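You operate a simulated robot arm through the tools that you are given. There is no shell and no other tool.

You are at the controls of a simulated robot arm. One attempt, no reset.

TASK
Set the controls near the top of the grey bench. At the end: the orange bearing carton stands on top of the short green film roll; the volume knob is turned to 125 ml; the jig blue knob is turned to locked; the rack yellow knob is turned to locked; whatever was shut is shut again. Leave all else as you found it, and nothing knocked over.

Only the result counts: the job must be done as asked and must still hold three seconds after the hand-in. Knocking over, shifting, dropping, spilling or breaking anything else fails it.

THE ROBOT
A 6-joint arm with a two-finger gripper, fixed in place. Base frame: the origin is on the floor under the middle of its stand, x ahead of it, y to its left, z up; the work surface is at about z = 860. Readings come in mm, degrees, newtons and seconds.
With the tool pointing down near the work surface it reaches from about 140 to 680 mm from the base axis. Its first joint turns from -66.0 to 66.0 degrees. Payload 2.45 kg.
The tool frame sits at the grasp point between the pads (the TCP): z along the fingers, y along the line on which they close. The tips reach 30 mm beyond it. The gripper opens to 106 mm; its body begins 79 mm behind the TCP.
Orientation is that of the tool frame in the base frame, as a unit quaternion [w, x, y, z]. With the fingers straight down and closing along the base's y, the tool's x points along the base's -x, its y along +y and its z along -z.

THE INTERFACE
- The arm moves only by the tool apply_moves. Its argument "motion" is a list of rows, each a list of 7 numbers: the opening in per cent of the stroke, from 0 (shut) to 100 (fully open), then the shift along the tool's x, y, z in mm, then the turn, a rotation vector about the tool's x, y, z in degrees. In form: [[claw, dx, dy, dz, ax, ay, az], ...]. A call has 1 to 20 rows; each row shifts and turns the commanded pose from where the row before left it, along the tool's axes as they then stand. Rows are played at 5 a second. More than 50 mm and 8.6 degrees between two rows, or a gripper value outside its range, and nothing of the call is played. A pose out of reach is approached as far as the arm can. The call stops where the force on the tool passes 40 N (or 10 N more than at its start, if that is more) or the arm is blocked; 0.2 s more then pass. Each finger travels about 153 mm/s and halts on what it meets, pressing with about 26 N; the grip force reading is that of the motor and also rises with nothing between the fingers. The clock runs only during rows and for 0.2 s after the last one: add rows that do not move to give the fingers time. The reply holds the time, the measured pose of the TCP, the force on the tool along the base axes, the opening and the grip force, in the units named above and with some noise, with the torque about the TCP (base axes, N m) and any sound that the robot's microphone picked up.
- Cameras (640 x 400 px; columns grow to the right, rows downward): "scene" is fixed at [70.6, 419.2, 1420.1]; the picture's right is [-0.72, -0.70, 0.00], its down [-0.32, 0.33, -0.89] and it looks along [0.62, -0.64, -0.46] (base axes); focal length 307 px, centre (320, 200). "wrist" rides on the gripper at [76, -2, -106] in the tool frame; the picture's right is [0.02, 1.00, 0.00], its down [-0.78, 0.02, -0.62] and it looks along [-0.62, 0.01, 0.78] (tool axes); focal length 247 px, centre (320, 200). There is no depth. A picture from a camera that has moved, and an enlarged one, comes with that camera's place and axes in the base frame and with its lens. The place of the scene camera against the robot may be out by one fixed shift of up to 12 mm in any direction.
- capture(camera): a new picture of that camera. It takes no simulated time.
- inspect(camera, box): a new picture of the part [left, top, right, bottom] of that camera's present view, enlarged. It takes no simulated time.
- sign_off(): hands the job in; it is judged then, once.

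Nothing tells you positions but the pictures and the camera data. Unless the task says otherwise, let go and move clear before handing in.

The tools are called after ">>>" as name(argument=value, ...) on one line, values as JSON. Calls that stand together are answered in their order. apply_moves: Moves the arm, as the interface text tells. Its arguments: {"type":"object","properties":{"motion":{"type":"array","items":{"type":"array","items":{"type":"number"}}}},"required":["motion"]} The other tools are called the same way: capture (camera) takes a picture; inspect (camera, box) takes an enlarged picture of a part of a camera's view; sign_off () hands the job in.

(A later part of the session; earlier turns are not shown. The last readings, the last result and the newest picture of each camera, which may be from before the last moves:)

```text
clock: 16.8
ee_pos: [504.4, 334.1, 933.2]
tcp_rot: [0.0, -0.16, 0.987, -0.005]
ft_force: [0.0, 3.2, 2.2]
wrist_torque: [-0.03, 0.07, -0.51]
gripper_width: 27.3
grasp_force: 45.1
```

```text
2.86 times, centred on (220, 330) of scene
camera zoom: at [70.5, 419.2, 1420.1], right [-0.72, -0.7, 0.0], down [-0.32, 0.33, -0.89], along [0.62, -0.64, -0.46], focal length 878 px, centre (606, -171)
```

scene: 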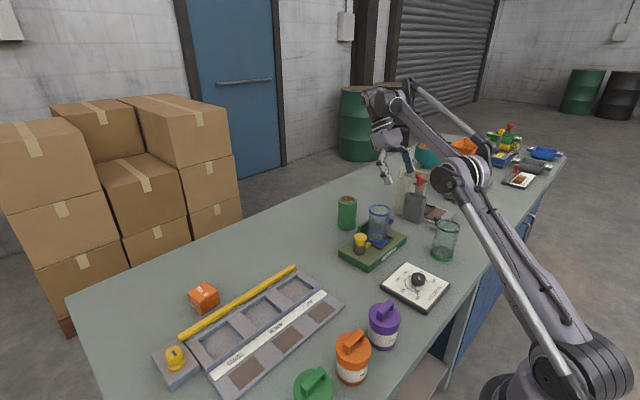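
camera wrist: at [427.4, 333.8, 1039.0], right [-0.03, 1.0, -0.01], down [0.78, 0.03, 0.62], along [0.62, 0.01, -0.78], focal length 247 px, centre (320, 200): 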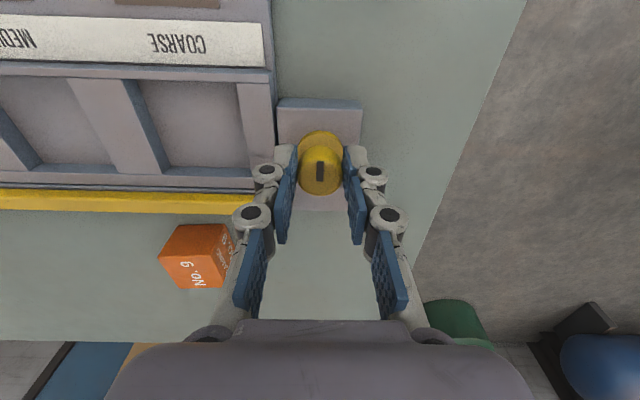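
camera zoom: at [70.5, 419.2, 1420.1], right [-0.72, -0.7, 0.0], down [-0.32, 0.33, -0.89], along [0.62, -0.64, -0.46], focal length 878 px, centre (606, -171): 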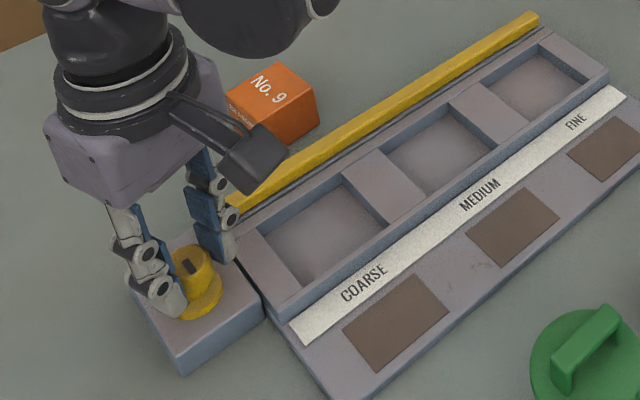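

Counter-clockwise is blocked (the fingers slipped while the pointer stayed), so the knob is at that end and locked lies clockwise. I'll turn clockwise in steps and watch.

>>> apply_moves(motion=[[12, 0, 0, 0, 0, 0, 6], [12, 0, 0, 0, 0, 0, 6], [12, 0, 0, 0, 0, 0, 6], [12, 0, 0, 0, 0, 0, 6], [12, 0, 0, 0, 0, 0, 6], [12, 0, 0, 0, 0, 0, 6]])

>>> inspect(camera="wrist", box=[270, 110, 370, 230])

>>> inspect(camera="scene", box=[130, 260, 310, 400])

```text
clock: 18.2
ee_pos: [504.5, 336.0, 934.9]
tcp_rot: [0.002, 0.152, 0.988, 0.0]
ft_force: [9.6, 22.2, -25.2]
wrist_torque: [0.7, 0.53, 0.1]
gripper_width: 26.9
grasp_force: 44.5
```

```text
3.33 times, centred on (320, 170) of wrist
camera zoom: at [430.2, 358.6, 1039.9], right [0.28, 0.96, 0.0], down [0.75, -0.22, 0.63], along [0.6, -0.18, -0.78], focal length 823 px, centre (320, 300)
```

zoom: 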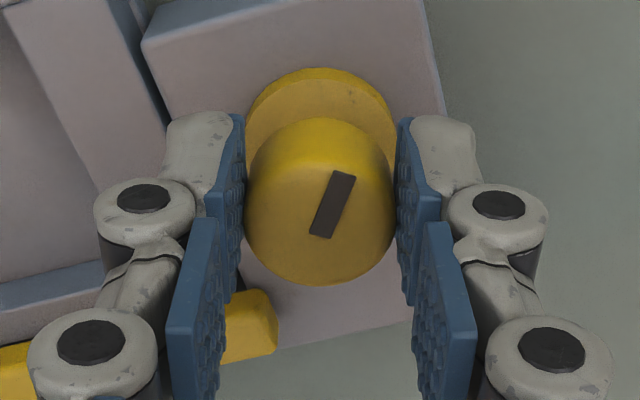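

```text
2.86 times, centred on (220, 330) of scene
camera zoom: at [71.2, 420.0, 1419.8], right [-0.72, -0.7, 0.0], down [-0.32, 0.33, -0.89], along [0.62, -0.64, -0.46], focal length 878 px, centre (606, -171)
```

zoom: 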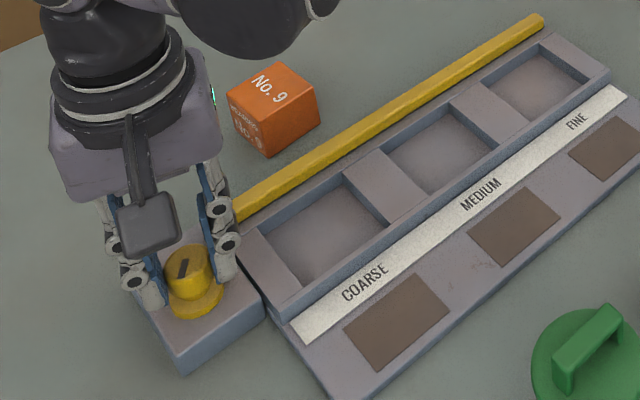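

The knob turned with the fingers about 36° clockwise, though side forces are building up. I'll release to relieve them, and look at the knob and bar.

>>> apply_moves(motion=[[20, 0, 0, 0, 0, 0, 0], [45, 0, 0, 0, 0, 0, 0], [60, 0, 0, 0, 0, 0, 0]])

>>> inspect(camera="wrist", box=[260, 100, 380, 240])

>>> inspect(camera="scene", box=[130, 260, 310, 400])

```text
clock: 19.0
ee_pos: [505.5, 332.5, 934.5]
tcp_rot: [0.002, 0.154, 0.988, -0.004]
ft_force: [-1.3, 1.1, -0.8]
wrist_torque: [-0.01, -0.02, -0.03]
gripper_width: 63.6
grasp_force: 0.1
```

```text
2.86 times, centred on (320, 170) of wrist
camera zoom: at [430.2, 355.5, 1041.2], right [0.28, 0.96, -0.01], down [0.75, -0.22, 0.63], along [0.6, -0.18, -0.78], focal length 706 px, centre (320, 286)
```

zoom: 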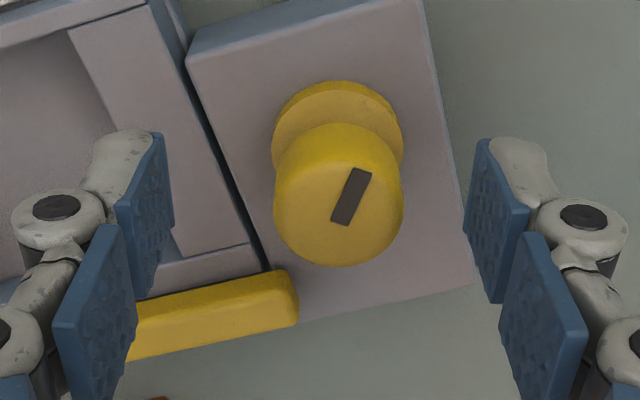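

```text
2.86 times, centred on (220, 330) of scene
camera zoom: at [70.6, 419.2, 1420.1], right [-0.72, -0.7, 0.0], down [-0.32, 0.33, -0.89], along [0.62, -0.64, -0.46], focal length 878 px, centre (606, -171)
```

zoom: 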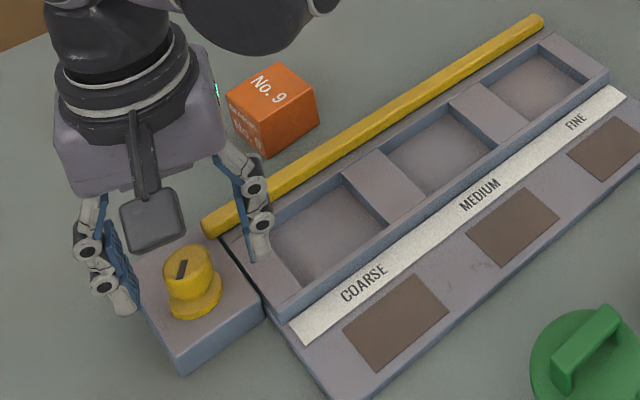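

The knob is now about 39° clockwise from its start, and my hand sits about 3 mm off its axis. I'll re-centre, grip again and turn on.

>>> apply_moves(motion=[[60, 0, 3.1, 1.5, 0, 0, 0], [40, 0, 0, 0, 0, 0, 0], [15, 0, 0, 0, 0, 0, 0], [12, 0, 0, 0, 0, 0, 0]])

```text
clock: 20.0
ee_pos: [505.3, 338.0, 933.2]
tcp_rot: [0.002, 0.153, 0.988, -0.004]
ft_force: [0.3, -2.1, 5.1]
wrist_torque: [-0.08, 0.03, 0.0]
gripper_width: 27.2
grasp_force: 44.6
```

>>> apply_moves(motion=[[12, 0, 0, 0, 0, 0, 6], [12, 0, 0, 0, 0, 0, 6], [12, 0, 0, 0, 0, 0, 6], [12, 0, 0, 0, 0, 0, 6]])

>>> inspect(camera="wrist", box=[260, 100, 380, 240])

>>> inspect(camera="scene", box=[130, 260, 310, 400])

```text
clock: 21.0
ee_pos: [505.0, 339.2, 932.4]
tcp_rot: [0.004, 0.357, 0.934, -0.001]
ft_force: [15.1, 10.3, -4.7]
wrist_torque: [0.84, 0.25, 0.1]
gripper_width: 27.2
grasp_force: 45.4
```

```text
2.86 times, centred on (320, 170) of wrist
camera zoom: at [446.2, 389.1, 1039.5], right [0.65, 0.76, 0.0], down [0.59, -0.51, 0.63], along [0.48, -0.41, -0.78], focal length 706 px, centre (320, 286)
```

zoom: 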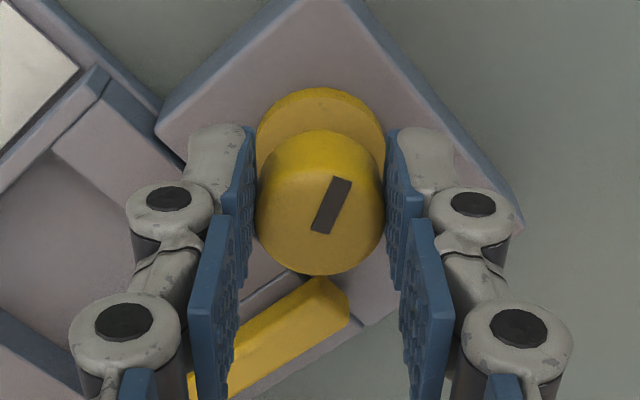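

```text
2.86 times, centred on (220, 330) of scene
camera zoom: at [71.0, 419.5, 1420.0], right [-0.72, -0.7, 0.0], down [-0.32, 0.33, -0.89], along [0.62, -0.64, -0.46], focal length 878 px, centre (606, -171)
```

zoom: 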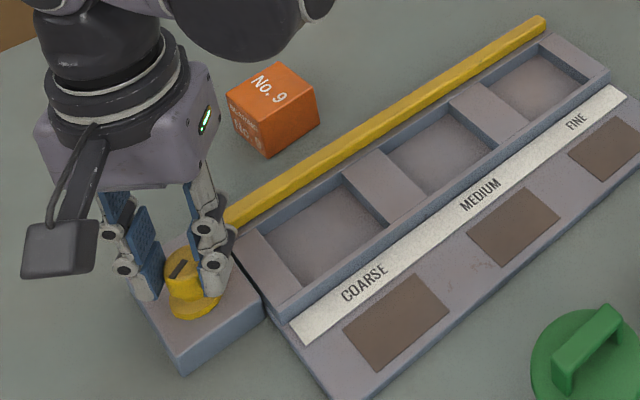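

The knob follows and the yellow bar is creeping toward the rack, so clockwise is the locking direction. I'll keep turning until it meets the stop.

>>> apply_moves(motion=[[12, 0, 0, 0, 0, 0, 6], [12, 0, 0, 0, 0, 0, 6], [12, 0, 0, 0, 0, 0, 6]])

>>> inspect(camera="wrist", box=[260, 100, 380, 240])

>>> inspect(camera="scene", box=[130, 260, 310, 400])

```text
clock: 21.8
ee_pos: [506.1, 340.3, 933.4]
tcp_rot: [0.006, 0.498, 0.867, 0.001]
ft_force: [16.8, 18.4, 3.3]
wrist_torque: [-0.32, -0.94, 0.09]
gripper_width: 27.0
grasp_force: 45.0
```

```text
2.86 times, centred on (320, 170) of wrist
camera zoom: at [465.1, 405.4, 1039.4], right [0.85, 0.52, 0.01], down [0.4, -0.67, 0.63], along [0.33, -0.53, -0.78], focal length 706 px, centre (320, 286)
```

zoom: 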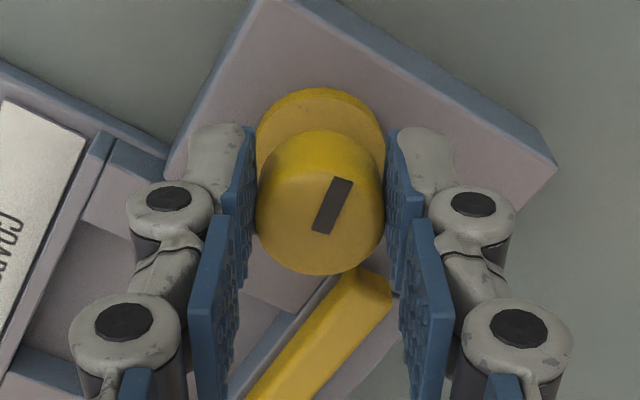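

```text
2.86 times, centred on (220, 330) of scene
camera zoom: at [70.9, 419.6, 1419.9], right [-0.72, -0.7, 0.0], down [-0.32, 0.33, -0.89], along [0.62, -0.64, -0.46], focal length 878 px, centre (606, -171)
```

zoom: 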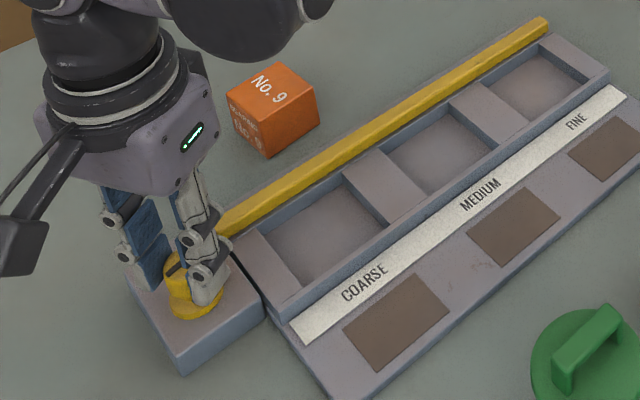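

>>> apply_moves(motion=[[20, 0, 0, 0, 0, 0, 0], [40, 0, 0, 0, 0, 0, 0], [50, 0, 0, 0, 0, 0, 0]])

>>> inspect(camera="wrist", box=[260, 100, 380, 240])

>>> inspect(camera="scene", box=[130, 260, 310, 400])

```text
clock: 22.6
ee_pos: [504.6, 337.3, 934.2]
tcp_rot: [0.002, 0.498, 0.867, -0.002]
ft_force: [0.6, 0.2, -0.7]
wrist_torque: [-0.03, 0.0, 0.03]
gripper_width: 52.8
grasp_force: 0.0
```

```text
2.86 times, centred on (320, 170) of wrist
camera zoom: at [464.0, 403.6, 1039.5], right [0.85, 0.52, 0.0], down [0.41, -0.66, 0.63], along [0.33, -0.54, -0.78], focal length 706 px, centre (320, 286)
```

zoom: 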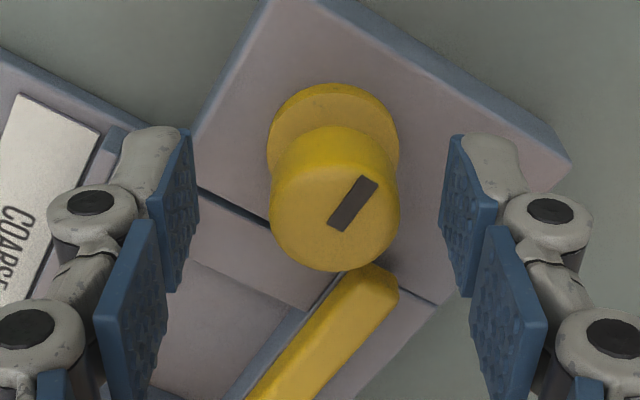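

```text
2.86 times, centred on (220, 330) of scene
camera zoom: at [70.6, 419.2, 1420.1], right [-0.72, -0.7, 0.0], down [-0.32, 0.33, -0.89], along [0.62, -0.64, -0.46], focal length 878 px, centre (606, -171)
```

zoom: 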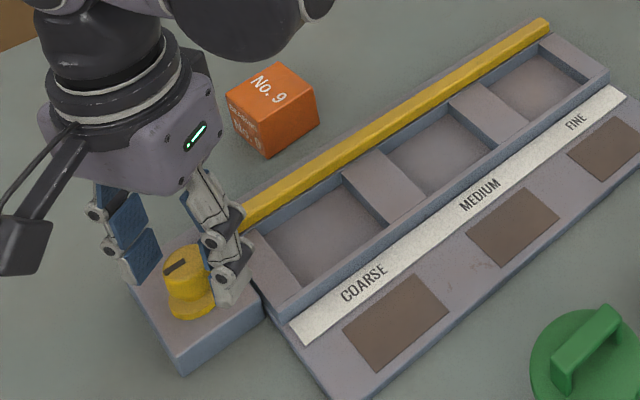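

After release the knob snapped on to about 90°, pointing sideways (+y), like a detent at the end. I'll rise, square the hand and verify from above.

>>> apply_moves(motion=[[60, 0, 0, -40, 0, 0, 0], [60, 0, 0, -40, 0, 0, 0], [60, 0, 0, -30, 0, 0, 0], [60, 5, 0, 0, 0, 0, -7.5], [60, 5, 0, 0, 0, 0, -7.5], [60, 5, 0, 0, 0, 0, -7.5], [60, 5, 0, 0, 0, 0, -7.5], [60, 5, 0, 0, 0, 0, -7.5], [60, 5, 0, 0, 0, 0, -7.5], [60, 5, 0, 0, 0, 0, -7.5], [60, 5, 0, 0, 0, 0, -7.2]])

>>> capture(camera="wrist")

>>> inspect(camera="scene", box=[140, 320, 220, 390])

>>> inspect(camera="scene", box=[140, 250, 360, 390])

```text
clock: 25.0
ee_pos: [473.7, 358.6, 1043.2]
tcp_rot: [0.002, -0.002, 1.0, -0.003]
ft_force: [0.3, 0.7, 1.0]
wrist_torque: [-0.01, -0.02, 0.03]
gripper_width: 63.6
grasp_force: 0.1
```

```text
taken
camera wrist: at [395.5, 357.1, 1149.7], right [-0.03, 1.0, -0.01], down [0.78, 0.02, 0.62], along [0.62, 0.01, -0.78], focal length 247 px, centre (320, 200)
```

wrist: 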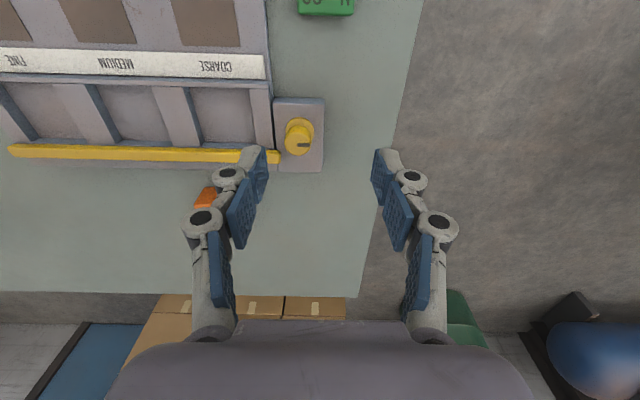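

```text
5.71 times, centred on (180, 355) of scene
camera zoom: at [70.6, 419.2, 1420.1], right [-0.72, -0.7, 0.0], down [-0.32, 0.33, -0.89], along [0.62, -0.64, -0.46], focal length 1756 px, centre (1120, -686)
```

zoom: 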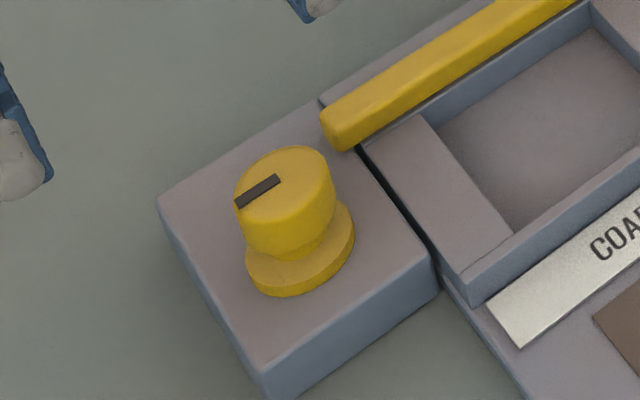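

```text
2.86 times, centred on (250, 320) of scene
camera zoom: at [70.6, 419.2, 1420.1], right [-0.72, -0.7, 0.0], down [-0.32, 0.33, -0.89], along [0.62, -0.64, -0.46], focal length 878 px, centre (520, -143)
```

zoom: 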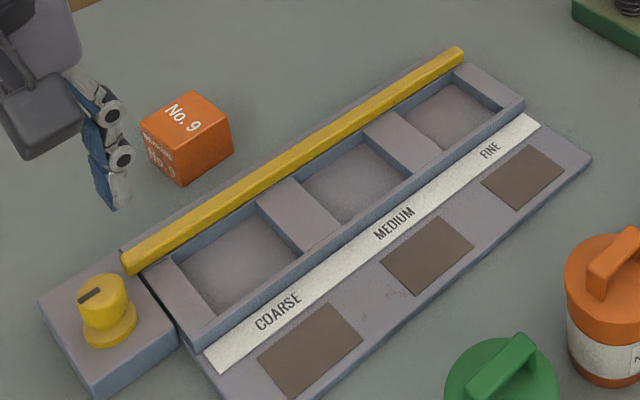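

>>> inspect(camera="wrist", box=[260, 90, 340, 180])

>>> inspect(camera="scene", box=[330, 190, 450, 320])

```text
4.44 times, centred on (300, 135) of wrist
camera zoom: at [395.5, 357.1, 1149.7], right [-0.03, 1.0, -0.01], down [0.78, 0.02, 0.62], along [0.62, 0.01, -0.78], focal length 1098 px, centre (409, 489)
```

zoom: 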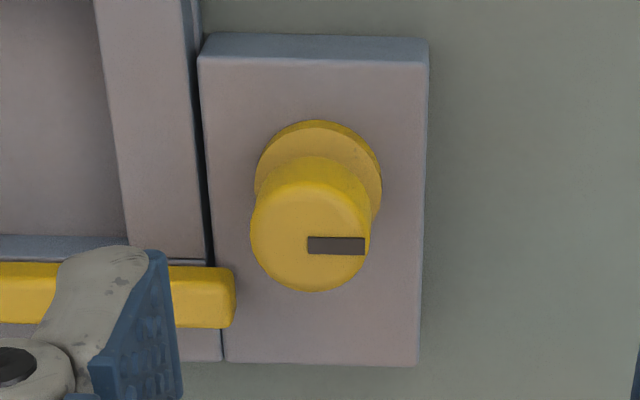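

```text
3.08 times, centred on (390, 255) of scene
camera zoom: at [70.6, 419.2, 1420.1], right [-0.72, -0.7, 0.0], down [-0.32, 0.33, -0.89], along [0.62, -0.64, -0.46], focal length 946 px, centre (105, 31)
```

zoom: 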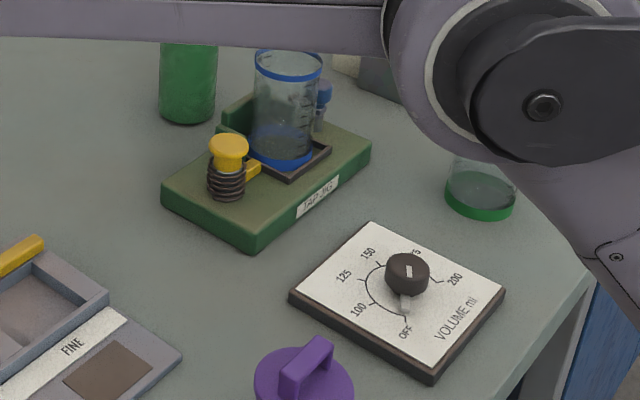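

The rack knob is squarely at 90° and the bar now sits over the rack edge: locked. Next I'll go above the volume knob near (307, -177).

>>> apply_moves(motion=[[60, 0, -10, -17, 0, 0, 0], [60, 11, -43, 0, 0, 0, 0], [60, 11, -43, 0, 0, 0, 0], [60, 11, -43, 0, 0, 0, 0], [60, 11, -43, 0, 0, 0, 0], [60, 11, -43, 0, 0, 0, 0], [60, 11, -43, 0, 0, 0, 0], [60, 11, -43, 0, 0, 0, 0], [60, 11, -43, 0, 0, 0, 0], [60, 11, -43, 0, 0, 0, 0], [60, 11, -43, 0, 0, 0, 0], [60, 11, -43, 0, 0, 0, 0], [60, 11, -43, 0, 0, 0, 0], [60, 11, -10, 0, 0, 0, 0]])

>>> capture(camera="wrist")

```text
clock: 28.0
ee_pos: [330.0, -176.6, 1063.3]
tcp_rot: [0.002, -0.001, 1.0, -0.004]
ft_force: [0.1, 0.8, 0.4]
wrist_torque: [-0.02, 0.01, 0.01]
gripper_width: 63.2
grasp_force: 0.2
```

```text
taken
camera wrist: at [252.2, -178.1, 1170.2], right [-0.02, 1.0, -0.01], down [0.78, 0.02, 0.62], along [0.62, 0.01, -0.78], focal length 247 px, centre (320, 200)
```

wrist: 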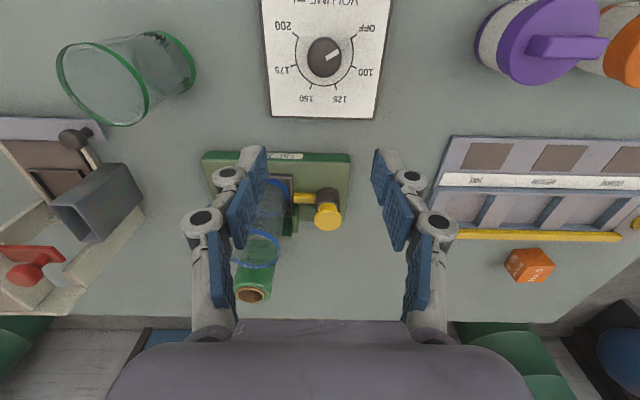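

>>> inspect(camera="wrist", box=[255, 0, 395, 125])

>>> inspect(camera="wrist", box=[285, 20, 370, 110])

```text
3.20 times, centred on (325, 62) of wrist
camera zoom: at [252.2, -178.1, 1170.2], right [-0.02, 1.0, -0.01], down [0.78, 0.02, 0.62], along [0.62, 0.01, -0.78], focal length 790 px, centre (304, 640)
```

zoom: 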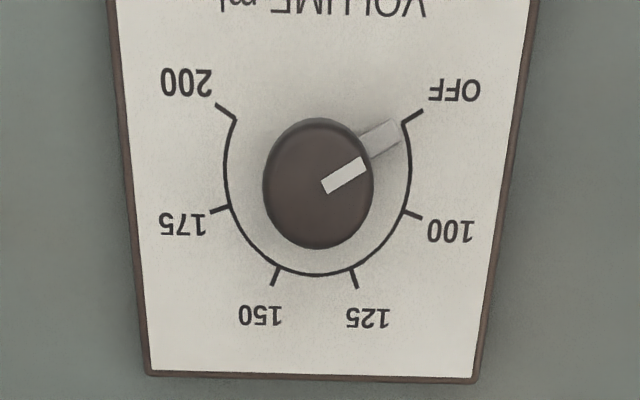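

```text
4.44 times, centred on (328, 65) of wrist
camera zoom: at [252.2, -178.1, 1170.2], right [-0.02, 1.0, -0.01], down [0.78, 0.02, 0.62], along [0.62, 0.01, -0.78], focal length 1098 px, centre (287, 800)
```

zoom: 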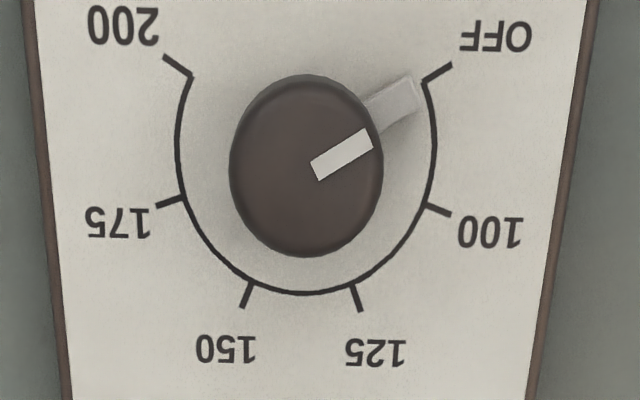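

Measuring the dial ticks gives 48° spacing: OFF at +120°, 125 at +24°, centre about (294.5, -174). So I need 96° clockwise. I'll come down over the knob and pre-turn the hand counter-clockwise 48°.

>>> apply_moves(motion=[[60, 11.8, 0.8, 34, 0, 0, 0], [60, 11.8, 0.8, 34, 0, 0, 0], [60, 11.9, 0.8, 34, 0, 0, 0], [60, 0, 0, 0, 0, 0, 0]])

>>> inspect(camera="wrist", box=[250, 70, 390, 200])

>>> capture(camera="scene")

```text
clock: 29.0
ee_pos: [293.9, -174.8, 961.5]
tcp_rot: [0.003, 0.0, 1.0, -0.003]
ft_force: [0.5, 0.3, -0.3]
wrist_torque: [0.05, -0.03, -0.01]
gripper_width: 63.4
grasp_force: 0.0
```

```text
3.08 times, centred on (320, 135) of wrist
camera zoom: at [217.9, -176.3, 1067.6], right [-0.02, 1.0, -0.01], down [0.78, 0.02, 0.62], along [0.62, 0.01, -0.78], focal length 760 px, centre (320, 400)
```

zoom: 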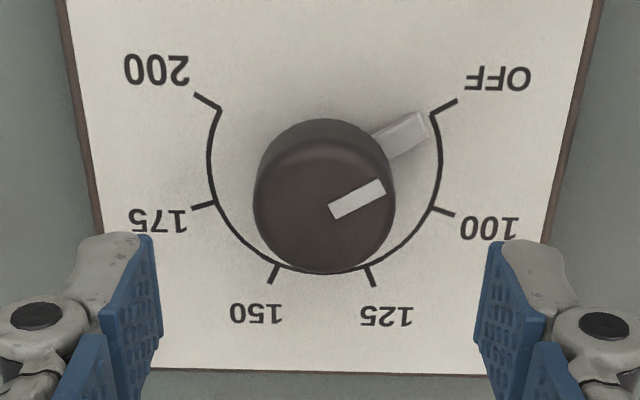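

```text
taken
```

scene: 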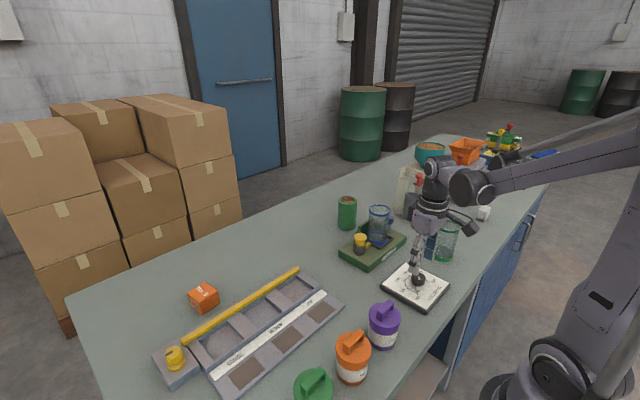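

The knob axis is at about (294, -174.5), right under the hand. I'll turn the hand 48° counter-clockwise, descend and grip.

>>> apply_moves(motion=[[60, 0, 0, 0, 0, 0, -8], [60, 0, 0, 0, 0, 0, -8], [60, 0, 0, 0, 0, 0, -8], [60, 0, 0, 0, 0, 0, -8], [60, 0, 0, 0, 0, 0, -8], [60, 0, 0, 0, 0, 0, -8], [60, 0, 0, 24, 0, 0, 0], [60, 0, 0, 23, 0, 0, 0], [60, 0, 0, 0, 0, 0, 0]])

>>> inspect(camera="wrist", box=[250, 90, 390, 220])

>>> inspect(camera="scene", box=[370, 220, 470, 320])

```text
clock: 31.0
ee_pos: [294.9, -174.8, 913.9]
tcp_rot: [0.0, -0.407, 0.913, -0.004]
ft_force: [-0.1, -1.3, 0.7]
wrist_torque: [-0.03, 0.01, 0.04]
gripper_width: 63.6
grasp_force: 0.1
```

```text
3.08 times, centred on (320, 155) of wrist
camera zoom: at [243.8, -232.7, 1021.1], right [-0.76, 0.65, -0.01], down [0.51, 0.6, 0.62], along [0.41, 0.47, -0.79], focal length 760 px, centre (320, 338)
```

zoom: 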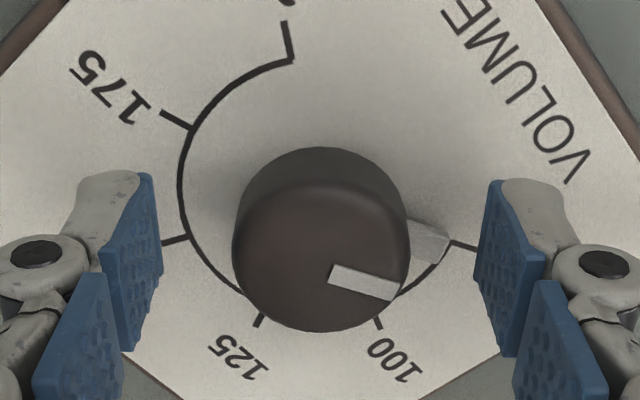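

```text
4.00 times, centred on (420, 270) of scene
camera zoom: at [70.6, 419.2, 1420.1], right [-0.72, -0.7, 0.0], down [-0.32, 0.33, -0.89], along [0.62, -0.64, -0.46], focal length 1229 px, centre (-80, -80)
```

zoom: 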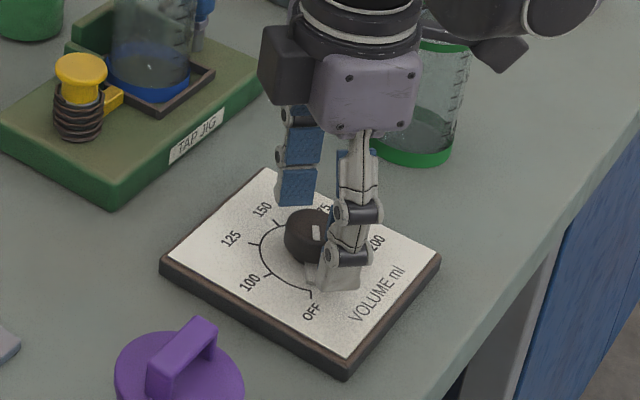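

The right finger would land over the small grey pointer tab, so I'll turn the hand clockwise to about -20° so both fingers avoid it, then grip.

>>> apply_moves(motion=[[60, 0, 0, 0, 0, 0, 8], [60, 0, 0, 0, 0, 0, 8], [60, 0, 0, 0, 0, 0, 8], [60, 0, 0, 0, 0, 0, 8], [60, 0, 0, 0, 0, 0, 8], [60, 0, 0, 0, 0, 0, 8], [60, 0, 0, 0, 0, 0, 8], [60, 0, 0, 0, 0, 0, 8], [60, 0, 0, 0, 0, 0, 4], [60, 0, 0, 0, 0, 0, 0]])

>>> inspect(camera="wrist", box=[250, 90, 390, 220])

```text
clock: 33.2
ee_pos: [293.5, -176.5, 914.1]
tcp_rot: [0.001, 0.175, 0.985, -0.004]
ft_force: [0.3, -0.1, 0.1]
wrist_torque: [-0.01, 0.03, 0.03]
gripper_width: 63.7
grasp_force: 0.1
```

```text
3.08 times, centred on (320, 155) of wrist
camera zoom: at [220.5, -150.5, 1019.9], right [0.32, 0.95, -0.01], down [0.74, -0.25, 0.63], along [0.59, -0.21, -0.78], focal length 760 px, centre (320, 338)
```

zoom: 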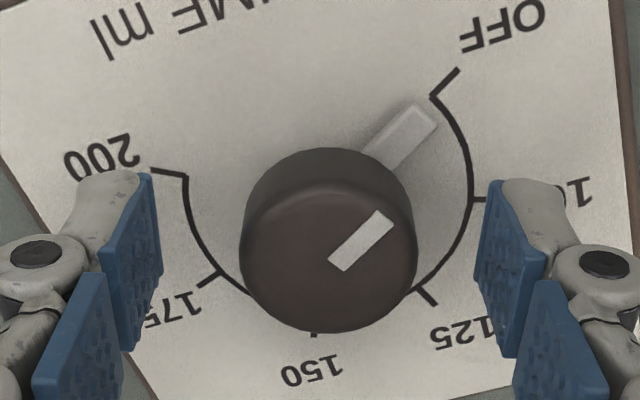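

>>> apply_moves(motion=[[60, 0, 1.5, 0, 0, 0, 0], [60, 0, 0, 0, 0, 0, 6], [60, 0, 0, 0, 0, 0, 6], [50, 0, 0, 0, 0, 0, 0], [40, 0, 0, 0, 0, 0, 0], [25, 0, 0, 0, 0, 0, 0], [20, 0, 0, 0, 0, 0, 0]])

>>> inspect(camera="wrist", box=[250, 90, 390, 220])

```text
clock: 34.8
ee_pos: [294.9, -172.9, 913.2]
tcp_rot: [0.002, 0.276, 0.961, -0.003]
ft_force: [-0.3, -0.5, 2.3]
wrist_torque: [0.03, 0.03, 0.02]
gripper_width: 33.0
grasp_force: 45.1
```

```text
3.08 times, centred on (320, 155) of wrist
camera zoom: at [228.3, -134.8, 1019.5], right [0.51, 0.86, 0.0], down [0.67, -0.4, 0.63], along [0.54, -0.32, -0.78], focal length 760 px, centre (320, 338)
```

zoom: 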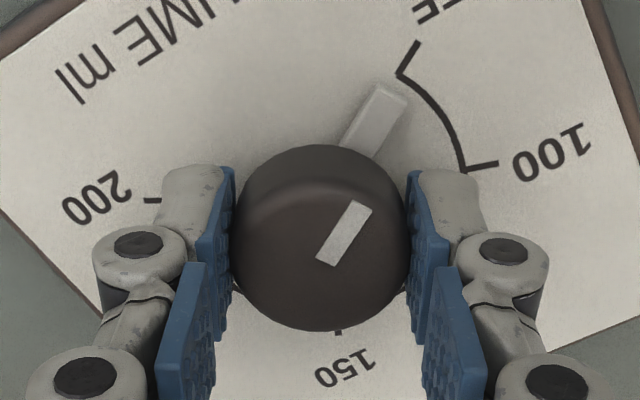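

The grip is centred with low forces. Turning 48° clockwise first, then I'll check.

>>> apply_moves(motion=[[18, 0, 0, 0, 0, 0, 6], [18, 0, 0, 0, 0, 0, 6], [18, 0, 0, 0, 0, 0, 6], [18, 0, 0, 0, 0, 0, 6], [18, 0, 0, 0, 0, 0, 6], [18, 0, 0, 0, 0, 0, 6], [18, 0, 0, 0, 0, 0, 6], [18, 0, 0, 0, 0, 0, 6]])

>>> inspect(camera="wrist", box=[250, 90, 390, 220])

>>> inspect(camera="scene", box=[370, 220, 470, 320])

```text
clock: 36.6
ee_pos: [295.1, -173.6, 911.4]
tcp_rot: [0.005, 0.644, 0.765, -0.004]
ft_force: [-11.6, -13.5, -9.3]
wrist_torque: [0.12, 0.64, -0.01]
gripper_width: 32.9
grasp_force: 45.2
```

```text
3.08 times, centred on (320, 155) of wrist
camera zoom: at [279.5, -98.4, 1018.9], right [0.98, 0.19, 0.0], down [0.15, -0.76, 0.63], along [0.12, -0.62, -0.78], focal length 760 px, centre (320, 338)
```

zoom: 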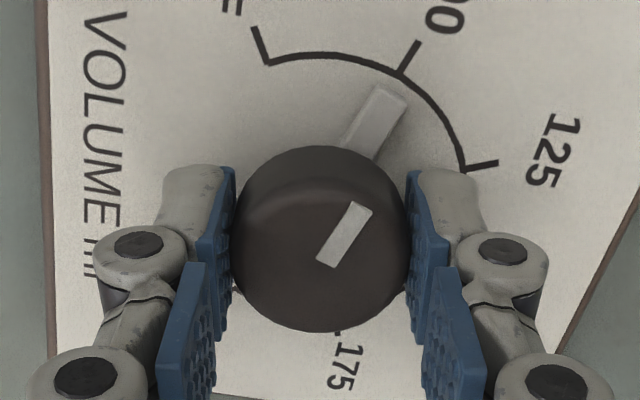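

```text
4.00 times, centred on (420, 270) of scene
camera zoom: at [70.4, 418.8, 1420.2], right [-0.72, -0.7, 0.0], down [-0.32, 0.33, -0.89], along [0.62, -0.64, -0.46], focal length 1229 px, centre (-80, -80)
```

zoom: 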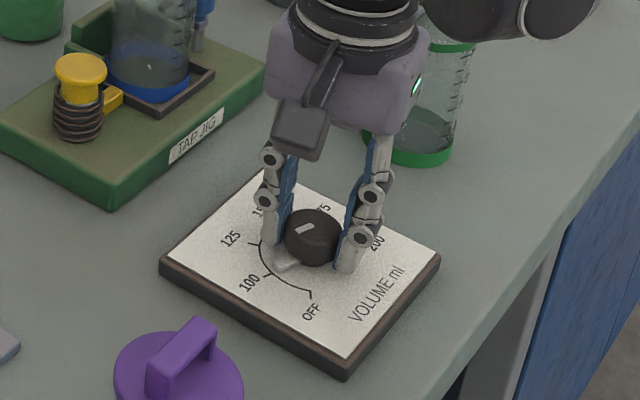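

The pointer is now at 100. Another 48° clockwise.

>>> apply_moves(motion=[[18, 0, 0, 0, 0, 0, 6], [18, 0, 0, 0, 0, 0, 6], [18, 0, 0, 0, 0, 0, 6], [18, 0, 0, 0, 0, 0, 6], [18, 0, 0, 0, 0, 0, 6], [18, 0, 0, 0, 0, 0, 6], [18, 0, 0, 0, 0, 0, 6], [18, 0, 0, 0, 0, 0, 6]])

>>> inspect(camera="wrist", box=[250, 90, 390, 220])

>>> inspect(camera="scene", box=[370, 220, 470, 320])

```text
clock: 37.7
ee_pos: [295.9, -174.4, 913.4]
tcp_rot: [0.005, 0.793, 0.61, -0.002]
ft_force: [0.7, -1.8, -6.5]
wrist_torque: [0.4, -0.01, 0.01]
gripper_width: 32.9
grasp_force: 45.2
stopped in row 5: the force on the tool passed its limit at 44 N (the readings are from after the stop); the commanded pose is now the measured one
```

```text
3.08 times, centred on (320, 155) of wrist
camera zoom: at [312.2, -99.1, 1019.1], right [0.97, -0.24, 0.01], down [-0.19, -0.76, 0.63], along [-0.14, -0.61, -0.78], focal length 760 px, centre (320, 338)
```

zoom: 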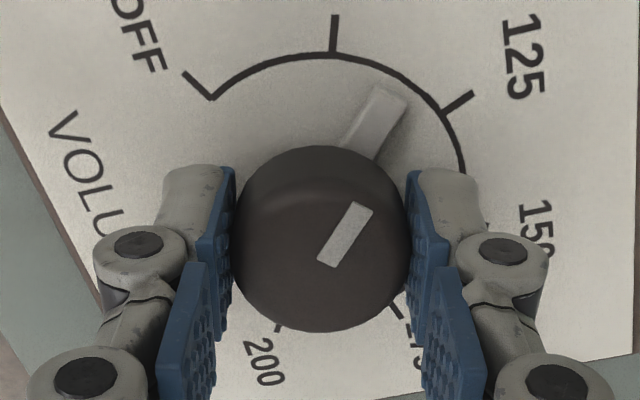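

```text
4.00 times, centred on (420, 270) of scene
camera zoom: at [70.6, 419.1, 1420.1], right [-0.72, -0.7, 0.0], down [-0.32, 0.33, -0.89], along [0.62, -0.64, -0.46], focal length 1229 px, centre (-80, -80)
```

zoom: 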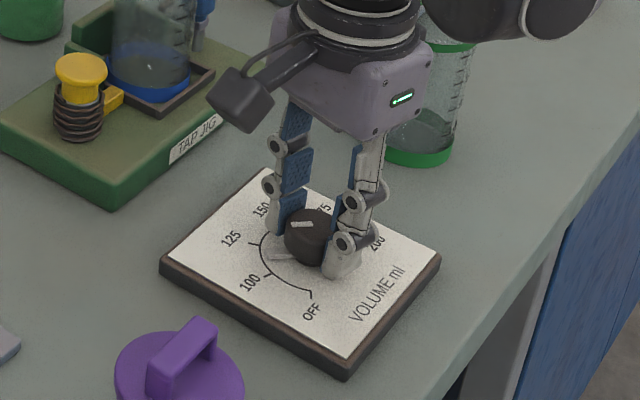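

The side force tripped the limit and it relaxed; I've turned 73° of the 96° so far. Continuing with the remaining 23° more gently.

>>> apply_moves(motion=[[18, 0, 0, 0, 0, 0, 3.8], [18, 0, 0, 0, 0, 0, 3.8], [18, 0, 0, 0, 0, 0, 3.8]])

>>> apply_moves(motion=[[18, 0, 0, 0, 0, 0, 3.8], [18, 0, 0, 0, 0, 0, 3.8], [18, 0, 0, 0, 0, 0, 3.8]])

>>> inspect(camera="wrist", box=[250, 90, 390, 220])

```text
clock: 38.5
ee_pos: [295.2, -174.4, 912.1]
tcp_rot: [0.007, 0.85, 0.527, -0.001]
ft_force: [4.8, -3.7, 34.8]
wrist_torque: [-0.02, -0.21, 0.01]
gripper_width: 32.9
grasp_force: 45.4
```

```text
clock: 39.3
ee_pos: [295.3, -174.1, 912.7]
tcp_rot: [0.005, 0.899, 0.439, 0.0]
ft_force: [11.1, 0.0, -8.5]
wrist_torque: [-0.97, 0.16, -0.01]
gripper_width: 32.9
grasp_force: 44.5
```

```text
3.08 times, centred on (320, 155) of wrist
camera zoom: at [339.5, -112.0, 1018.9], right [0.8, -0.6, 0.01], down [-0.47, -0.62, 0.63], along [-0.37, -0.51, -0.78], focal length 760 px, centre (320, 338)
```

zoom: 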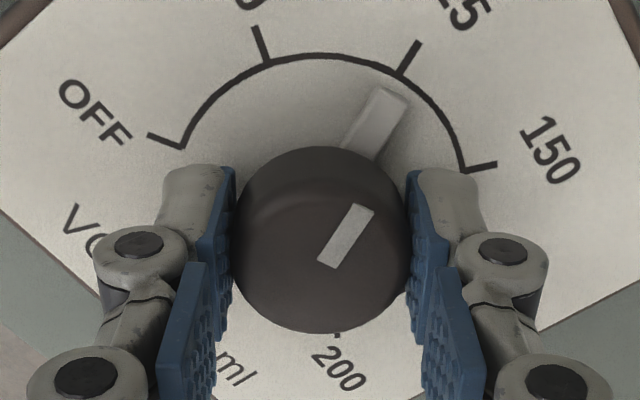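

The pointer now lines up with 125 exactly as it did with OFF at the start. I'll let go, rise, and square the hand again.

>>> apply_moves(motion=[[30, 0, 0, 0, 0, 0, 0], [45, 0, 0, 0, 0, 0, 0], [60, 0, 0, 0, 0, 0, 0], [60, 0, 0, -30, 0, 0, 0], [60, 0, 0, -40, 0, 0, 0], [60, 0, 0, -40, 0, 0, 0], [60, 0, 0, -40, 0, 0, 0]])

>>> apply_moves(motion=[[60, 0, 0, 0, 0, 0, -8], [60, 0, 0, 0, 0, 0, -8], [60, 0, 0, 0, 0, 0, -8], [60, 0, 0, 0, 0, 0, -8], [60, 0, 0, 0, 0, 0, -8], [60, 0, 0, 0, 0, 0, -8], [60, 0, 0, 0, 0, 0, -8], [60, 0, 0, 0, 0, 0, -8], [60, 0, 0, 0, 0, 0, -8], [60, 0, 0, 0, 0, 0, -8], [60, 0, 0, 0, 0, 0, -8], [60, 0, 0, 0, 0, 0, -8], [60, 0, 0, 0, 0, 0, -8], [60, 0, 0, 0, 0, 0, -8], [60, 0, 0, 0, 0, 0, -8], [60, 0, 0, 0, 0, 0, -8]])

>>> capture(camera="wrist")

>>> inspect(camera="wrist", box=[255, 40, 395, 165])

>>> inspect(camera="scene", box=[370, 250, 460, 320])

```text
clock: 40.9
ee_pos: [293.1, -172.6, 1062.5]
tcp_rot: [0.005, 0.898, 0.44, 0.0]
ft_force: [-0.2, 0.9, 0.0]
wrist_torque: [0.0, 0.0, -0.02]
gripper_width: 63.7
grasp_force: 0.1
```

```text
clock: 44.3
ee_pos: [294.5, -172.4, 1064.1]
tcp_rot: [0.001, -0.003, 1.0, -0.006]
ft_force: [0.5, 0.1, 0.3]
wrist_torque: [-0.01, -0.03, -0.03]
gripper_width: 63.5
grasp_force: 0.1
```

```text
taken
camera wrist: at [216.9, -173.7, 1170.0], right [-0.03, 1.0, -0.01], down [0.78, 0.03, 0.62], along [0.62, 0.01, -0.78], focal length 247 px, centre (320, 200)
```

wrist: 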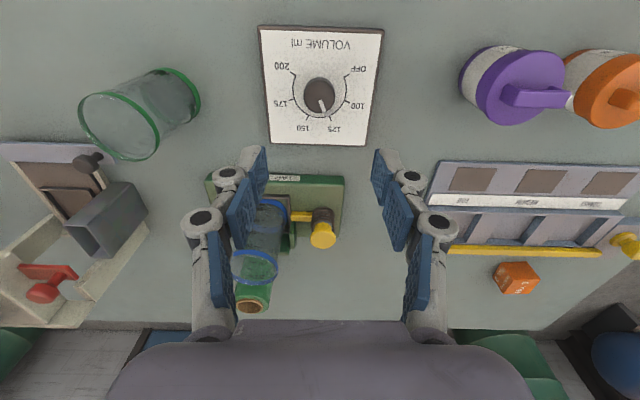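

```text
3.20 times, centred on (325, 102) of wrist
camera zoom: at [216.9, -173.7, 1170.0], right [-0.03, 1.0, -0.01], down [0.78, 0.03, 0.62], along [0.62, 0.01, -0.78], focal length 790 px, centre (304, 512)
```

zoom: 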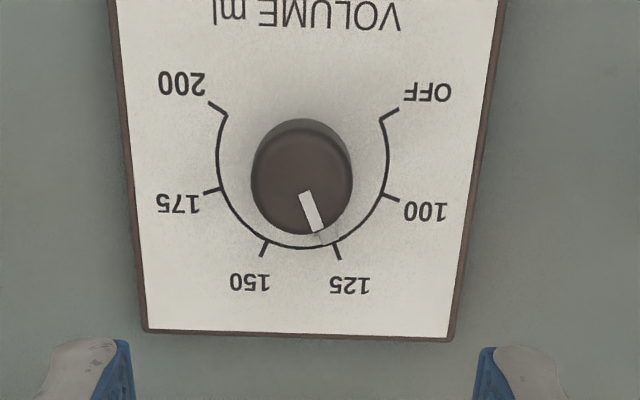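

```text
5.71 times, centred on (415, 285) of scene
camera zoom: at [70.6, 419.2, 1420.1], right [-0.72, -0.7, 0.0], down [-0.32, 0.33, -0.89], along [0.62, -0.64, -0.46], focal length 1756 px, centre (-223, -286)
```

zoom: 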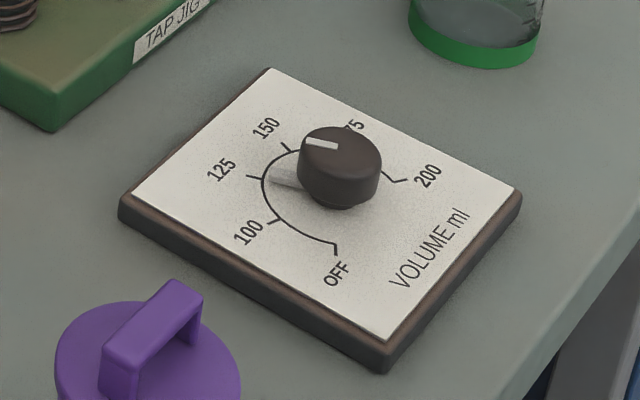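

The volume dial reads 125. Now the jig: I take the blue knob's axis at about (470, -311), top near z 938, with the beaker wall only about 19 mm away, so my fingers must close roughly along x, staying out of that gap. I'll move over it and turn the hand.

>>> apply_moves(motion=[[60, -35.1, -27.7, 0, 0, 0, 0], [60, -35.1, -27.7, 0, 0, 0, 0], [60, -35.1, -27.7, 0, 0, 0, 0], [60, -35.1, -27.7, 0, 0, 0, 0], [60, -35.1, -27.7, 0, 0, 0, 0], [60, 0, 0, 0, 0, 0, 0]])

>>> inspect(camera="wrist", box=[250, 60, 410, 200])

>>> apply_moves(motion=[[60, 0, 0, 0, 0, 0, 8], [60, 0, 0, 0, 0, 0, 8], [60, 0, 0, 0, 0, 0, 8], [60, 0, 0, 0, 0, 0, 8], [60, 0, 0, 0, 0, 0, 8], [60, 0, 0, 0, 0, 0, 8], [60, 0, 0, 0, 0, 0, 8], [60, 0, 0, 0, 0, 0, 8], [60, 0, 0, 0, 0, 0, 8], [60, 0, 0, 0, 0, 0, 8], [60, 0, 0, 0, 0, 0, 8], [60, 0, 0, 0, 0, 0, 2], [60, 0, 0, 0, 0, 0, 0]])

>>> capture(camera="wrist")

>>> capture(camera="scene")

```text
clock: 45.7
ee_pos: [469.2, -316.0, 1062.7]
tcp_rot: [0.001, -0.003, 1.0, -0.005]
ft_force: [0.0, 0.4, -0.2]
wrist_torque: [-0.01, -0.01, 0.0]
gripper_width: 63.6
grasp_force: 0.1
```

```text
2.86 times, centred on (330, 130) of wrist
camera zoom: at [392.4, -317.0, 1169.4], right [-0.03, 1.0, -0.01], down [0.78, 0.03, 0.62], along [0.62, 0.01, -0.78], focal length 706 px, centre (291, 400)
```

zoom: 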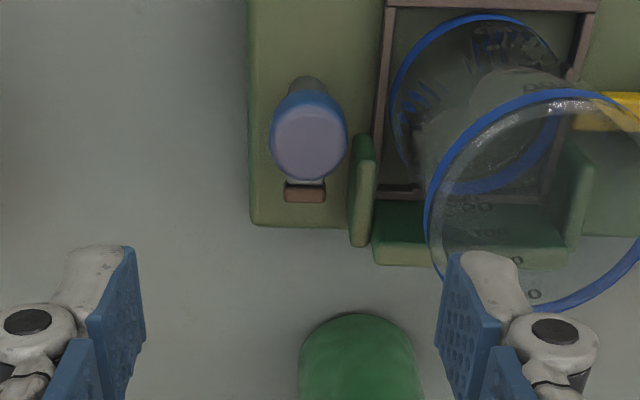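

```text
clock: 48.5
ee_pos: [471.0, -310.7, 1065.5]
tcp_rot: [0.004, 0.706, 0.708, -0.002]
ft_force: [-0.5, -0.4, -0.3]
wrist_torque: [0.0, 0.0, -0.03]
gripper_width: 63.6
grasp_force: 0.0
```

```text
taken
camera wrist: at [467.8, -233.3, 1171.2], right [1.0, 0.03, 0.0], down [0.02, -0.78, 0.63], along [0.02, -0.63, -0.78], focal length 247 px, centre (320, 200)
```

wrist: 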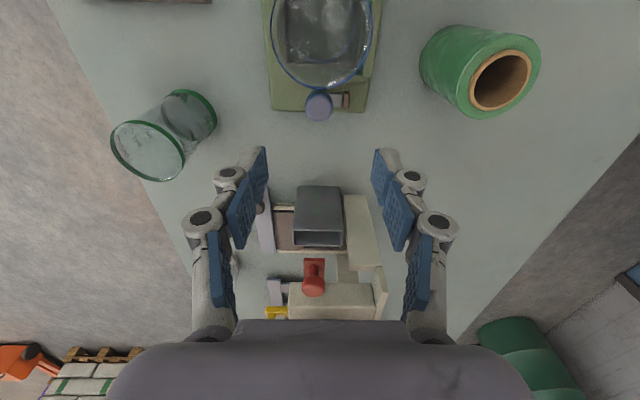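

```text
taken
```

scene: 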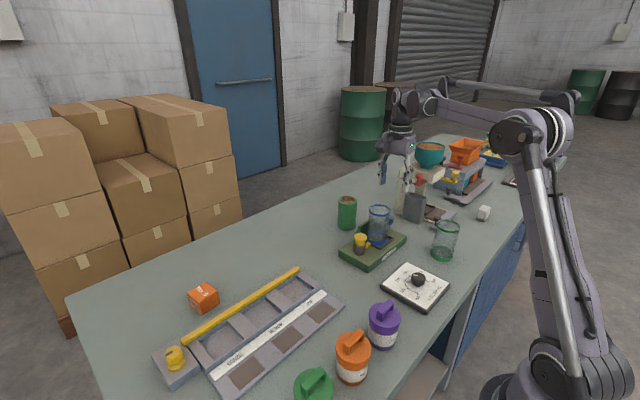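

>>> inspect(camera="wrist", box=[280, 70, 370, 150])

>>> inspect(camera="scene", box=[330, 170, 430, 270])

```text
5.00 times, centred on (325, 110) of wrist
camera zoom: at [467.8, -233.3, 1171.2], right [1.0, 0.03, 0.0], down [0.02, -0.78, 0.63], along [0.02, -0.63, -0.78], focal length 1235 px, centre (295, 650)
```

zoom: 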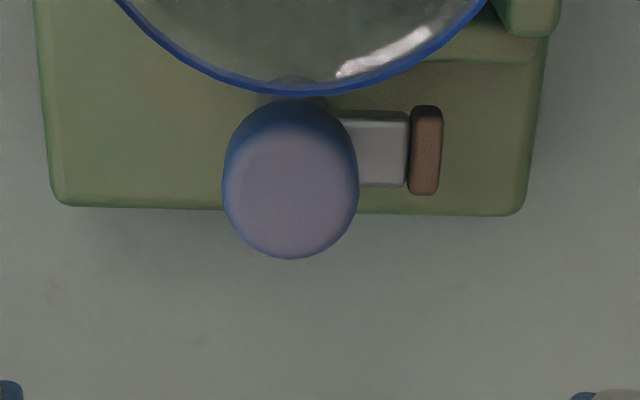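

```text
4.00 times, centred on (380, 220) of scene
camera zoom: at [70.6, 419.2, 1420.1], right [-0.72, -0.7, 0.0], down [-0.32, 0.33, -0.89], along [0.62, -0.64, -0.46], focal length 1229 px, centre (80, 120)
```

zoom: 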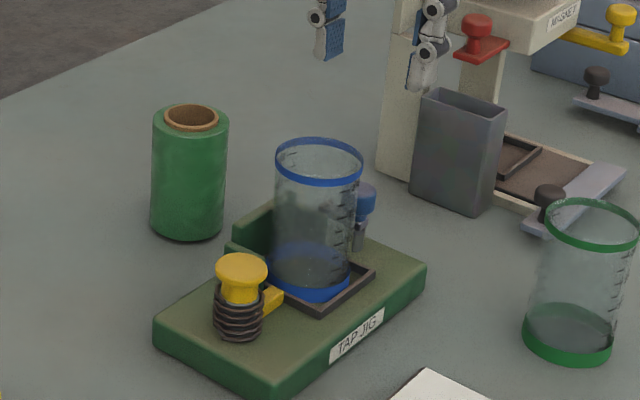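

My position agrees from several views: knob axis (470, -311). I'll turn the hand a further 35° clockwise, narrow the opening and descend to just above the knob.

>>> apply_moves(motion=[[45, 0, 0, 0, 0, 0, 7], [45, 0, 0, 0, 0, 0, 7], [45, 0, 0, 0, 0, 0, 7], [45, 0, 0, 0, 0, 0, 7], [45, 0, 0, 0, 0, 0, 7], [45, 0, 0, 30, 0, 0, 0], [45, 0, 0, 30, 0, 0, 0], [45, 0, 0, 25, 0, 0, 0], [45, 0, 0, 0, 0, 0, 0]])

>>> capture(camera="wrist")

>>> inspect(camera="wrist", box=[260, 90, 380, 210])

>>> inspect(camera="scene", box=[340, 170, 430, 260])

```text
clock: 50.5
ee_pos: [470.4, -309.6, 978.8]
tcp_rot: [0.005, 0.886, 0.465, -0.002]
ft_force: [0.2, 0.2, -1.6]
wrist_torque: [0.04, 0.02, 0.02]
gripper_width: 47.7
grasp_force: 0.1
```

```text
taken
camera wrist: at [512.2, -244.8, 1084.5], right [0.83, -0.55, 0.01], down [-0.43, -0.65, 0.63], along [-0.34, -0.53, -0.78], focal length 247 px, centre (320, 200)
```

wrist: 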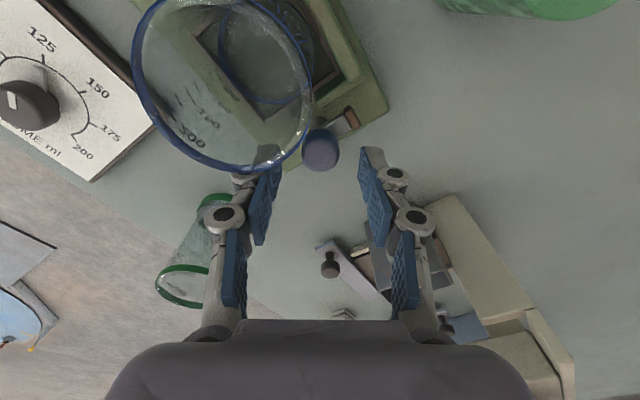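

```text
3.33 times, centred on (320, 150) of wrist
camera zoom: at [512.2, -244.8, 1084.5], right [0.83, -0.55, 0.01], down [-0.43, -0.65, 0.63], along [-0.34, -0.53, -0.78], focal length 823 px, centre (320, 367)
```

zoom: 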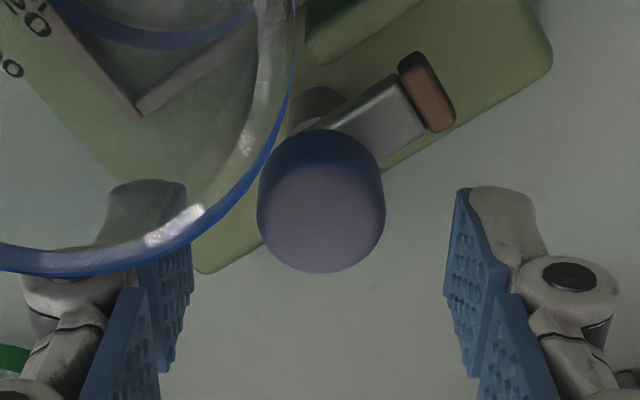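

```text
4.44 times, centred on (385, 215) of scene
camera zoom: at [70.6, 419.2, 1420.1], right [-0.72, -0.7, 0.0], down [-0.32, 0.33, -0.89], along [0.62, -0.64, -0.46], focal length 1366 px, centre (31, 133)
```

zoom: 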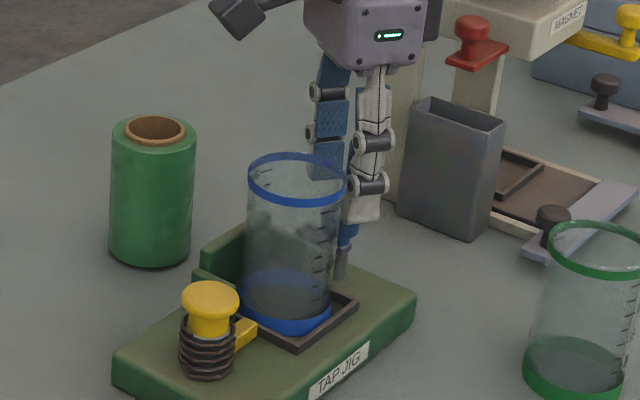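

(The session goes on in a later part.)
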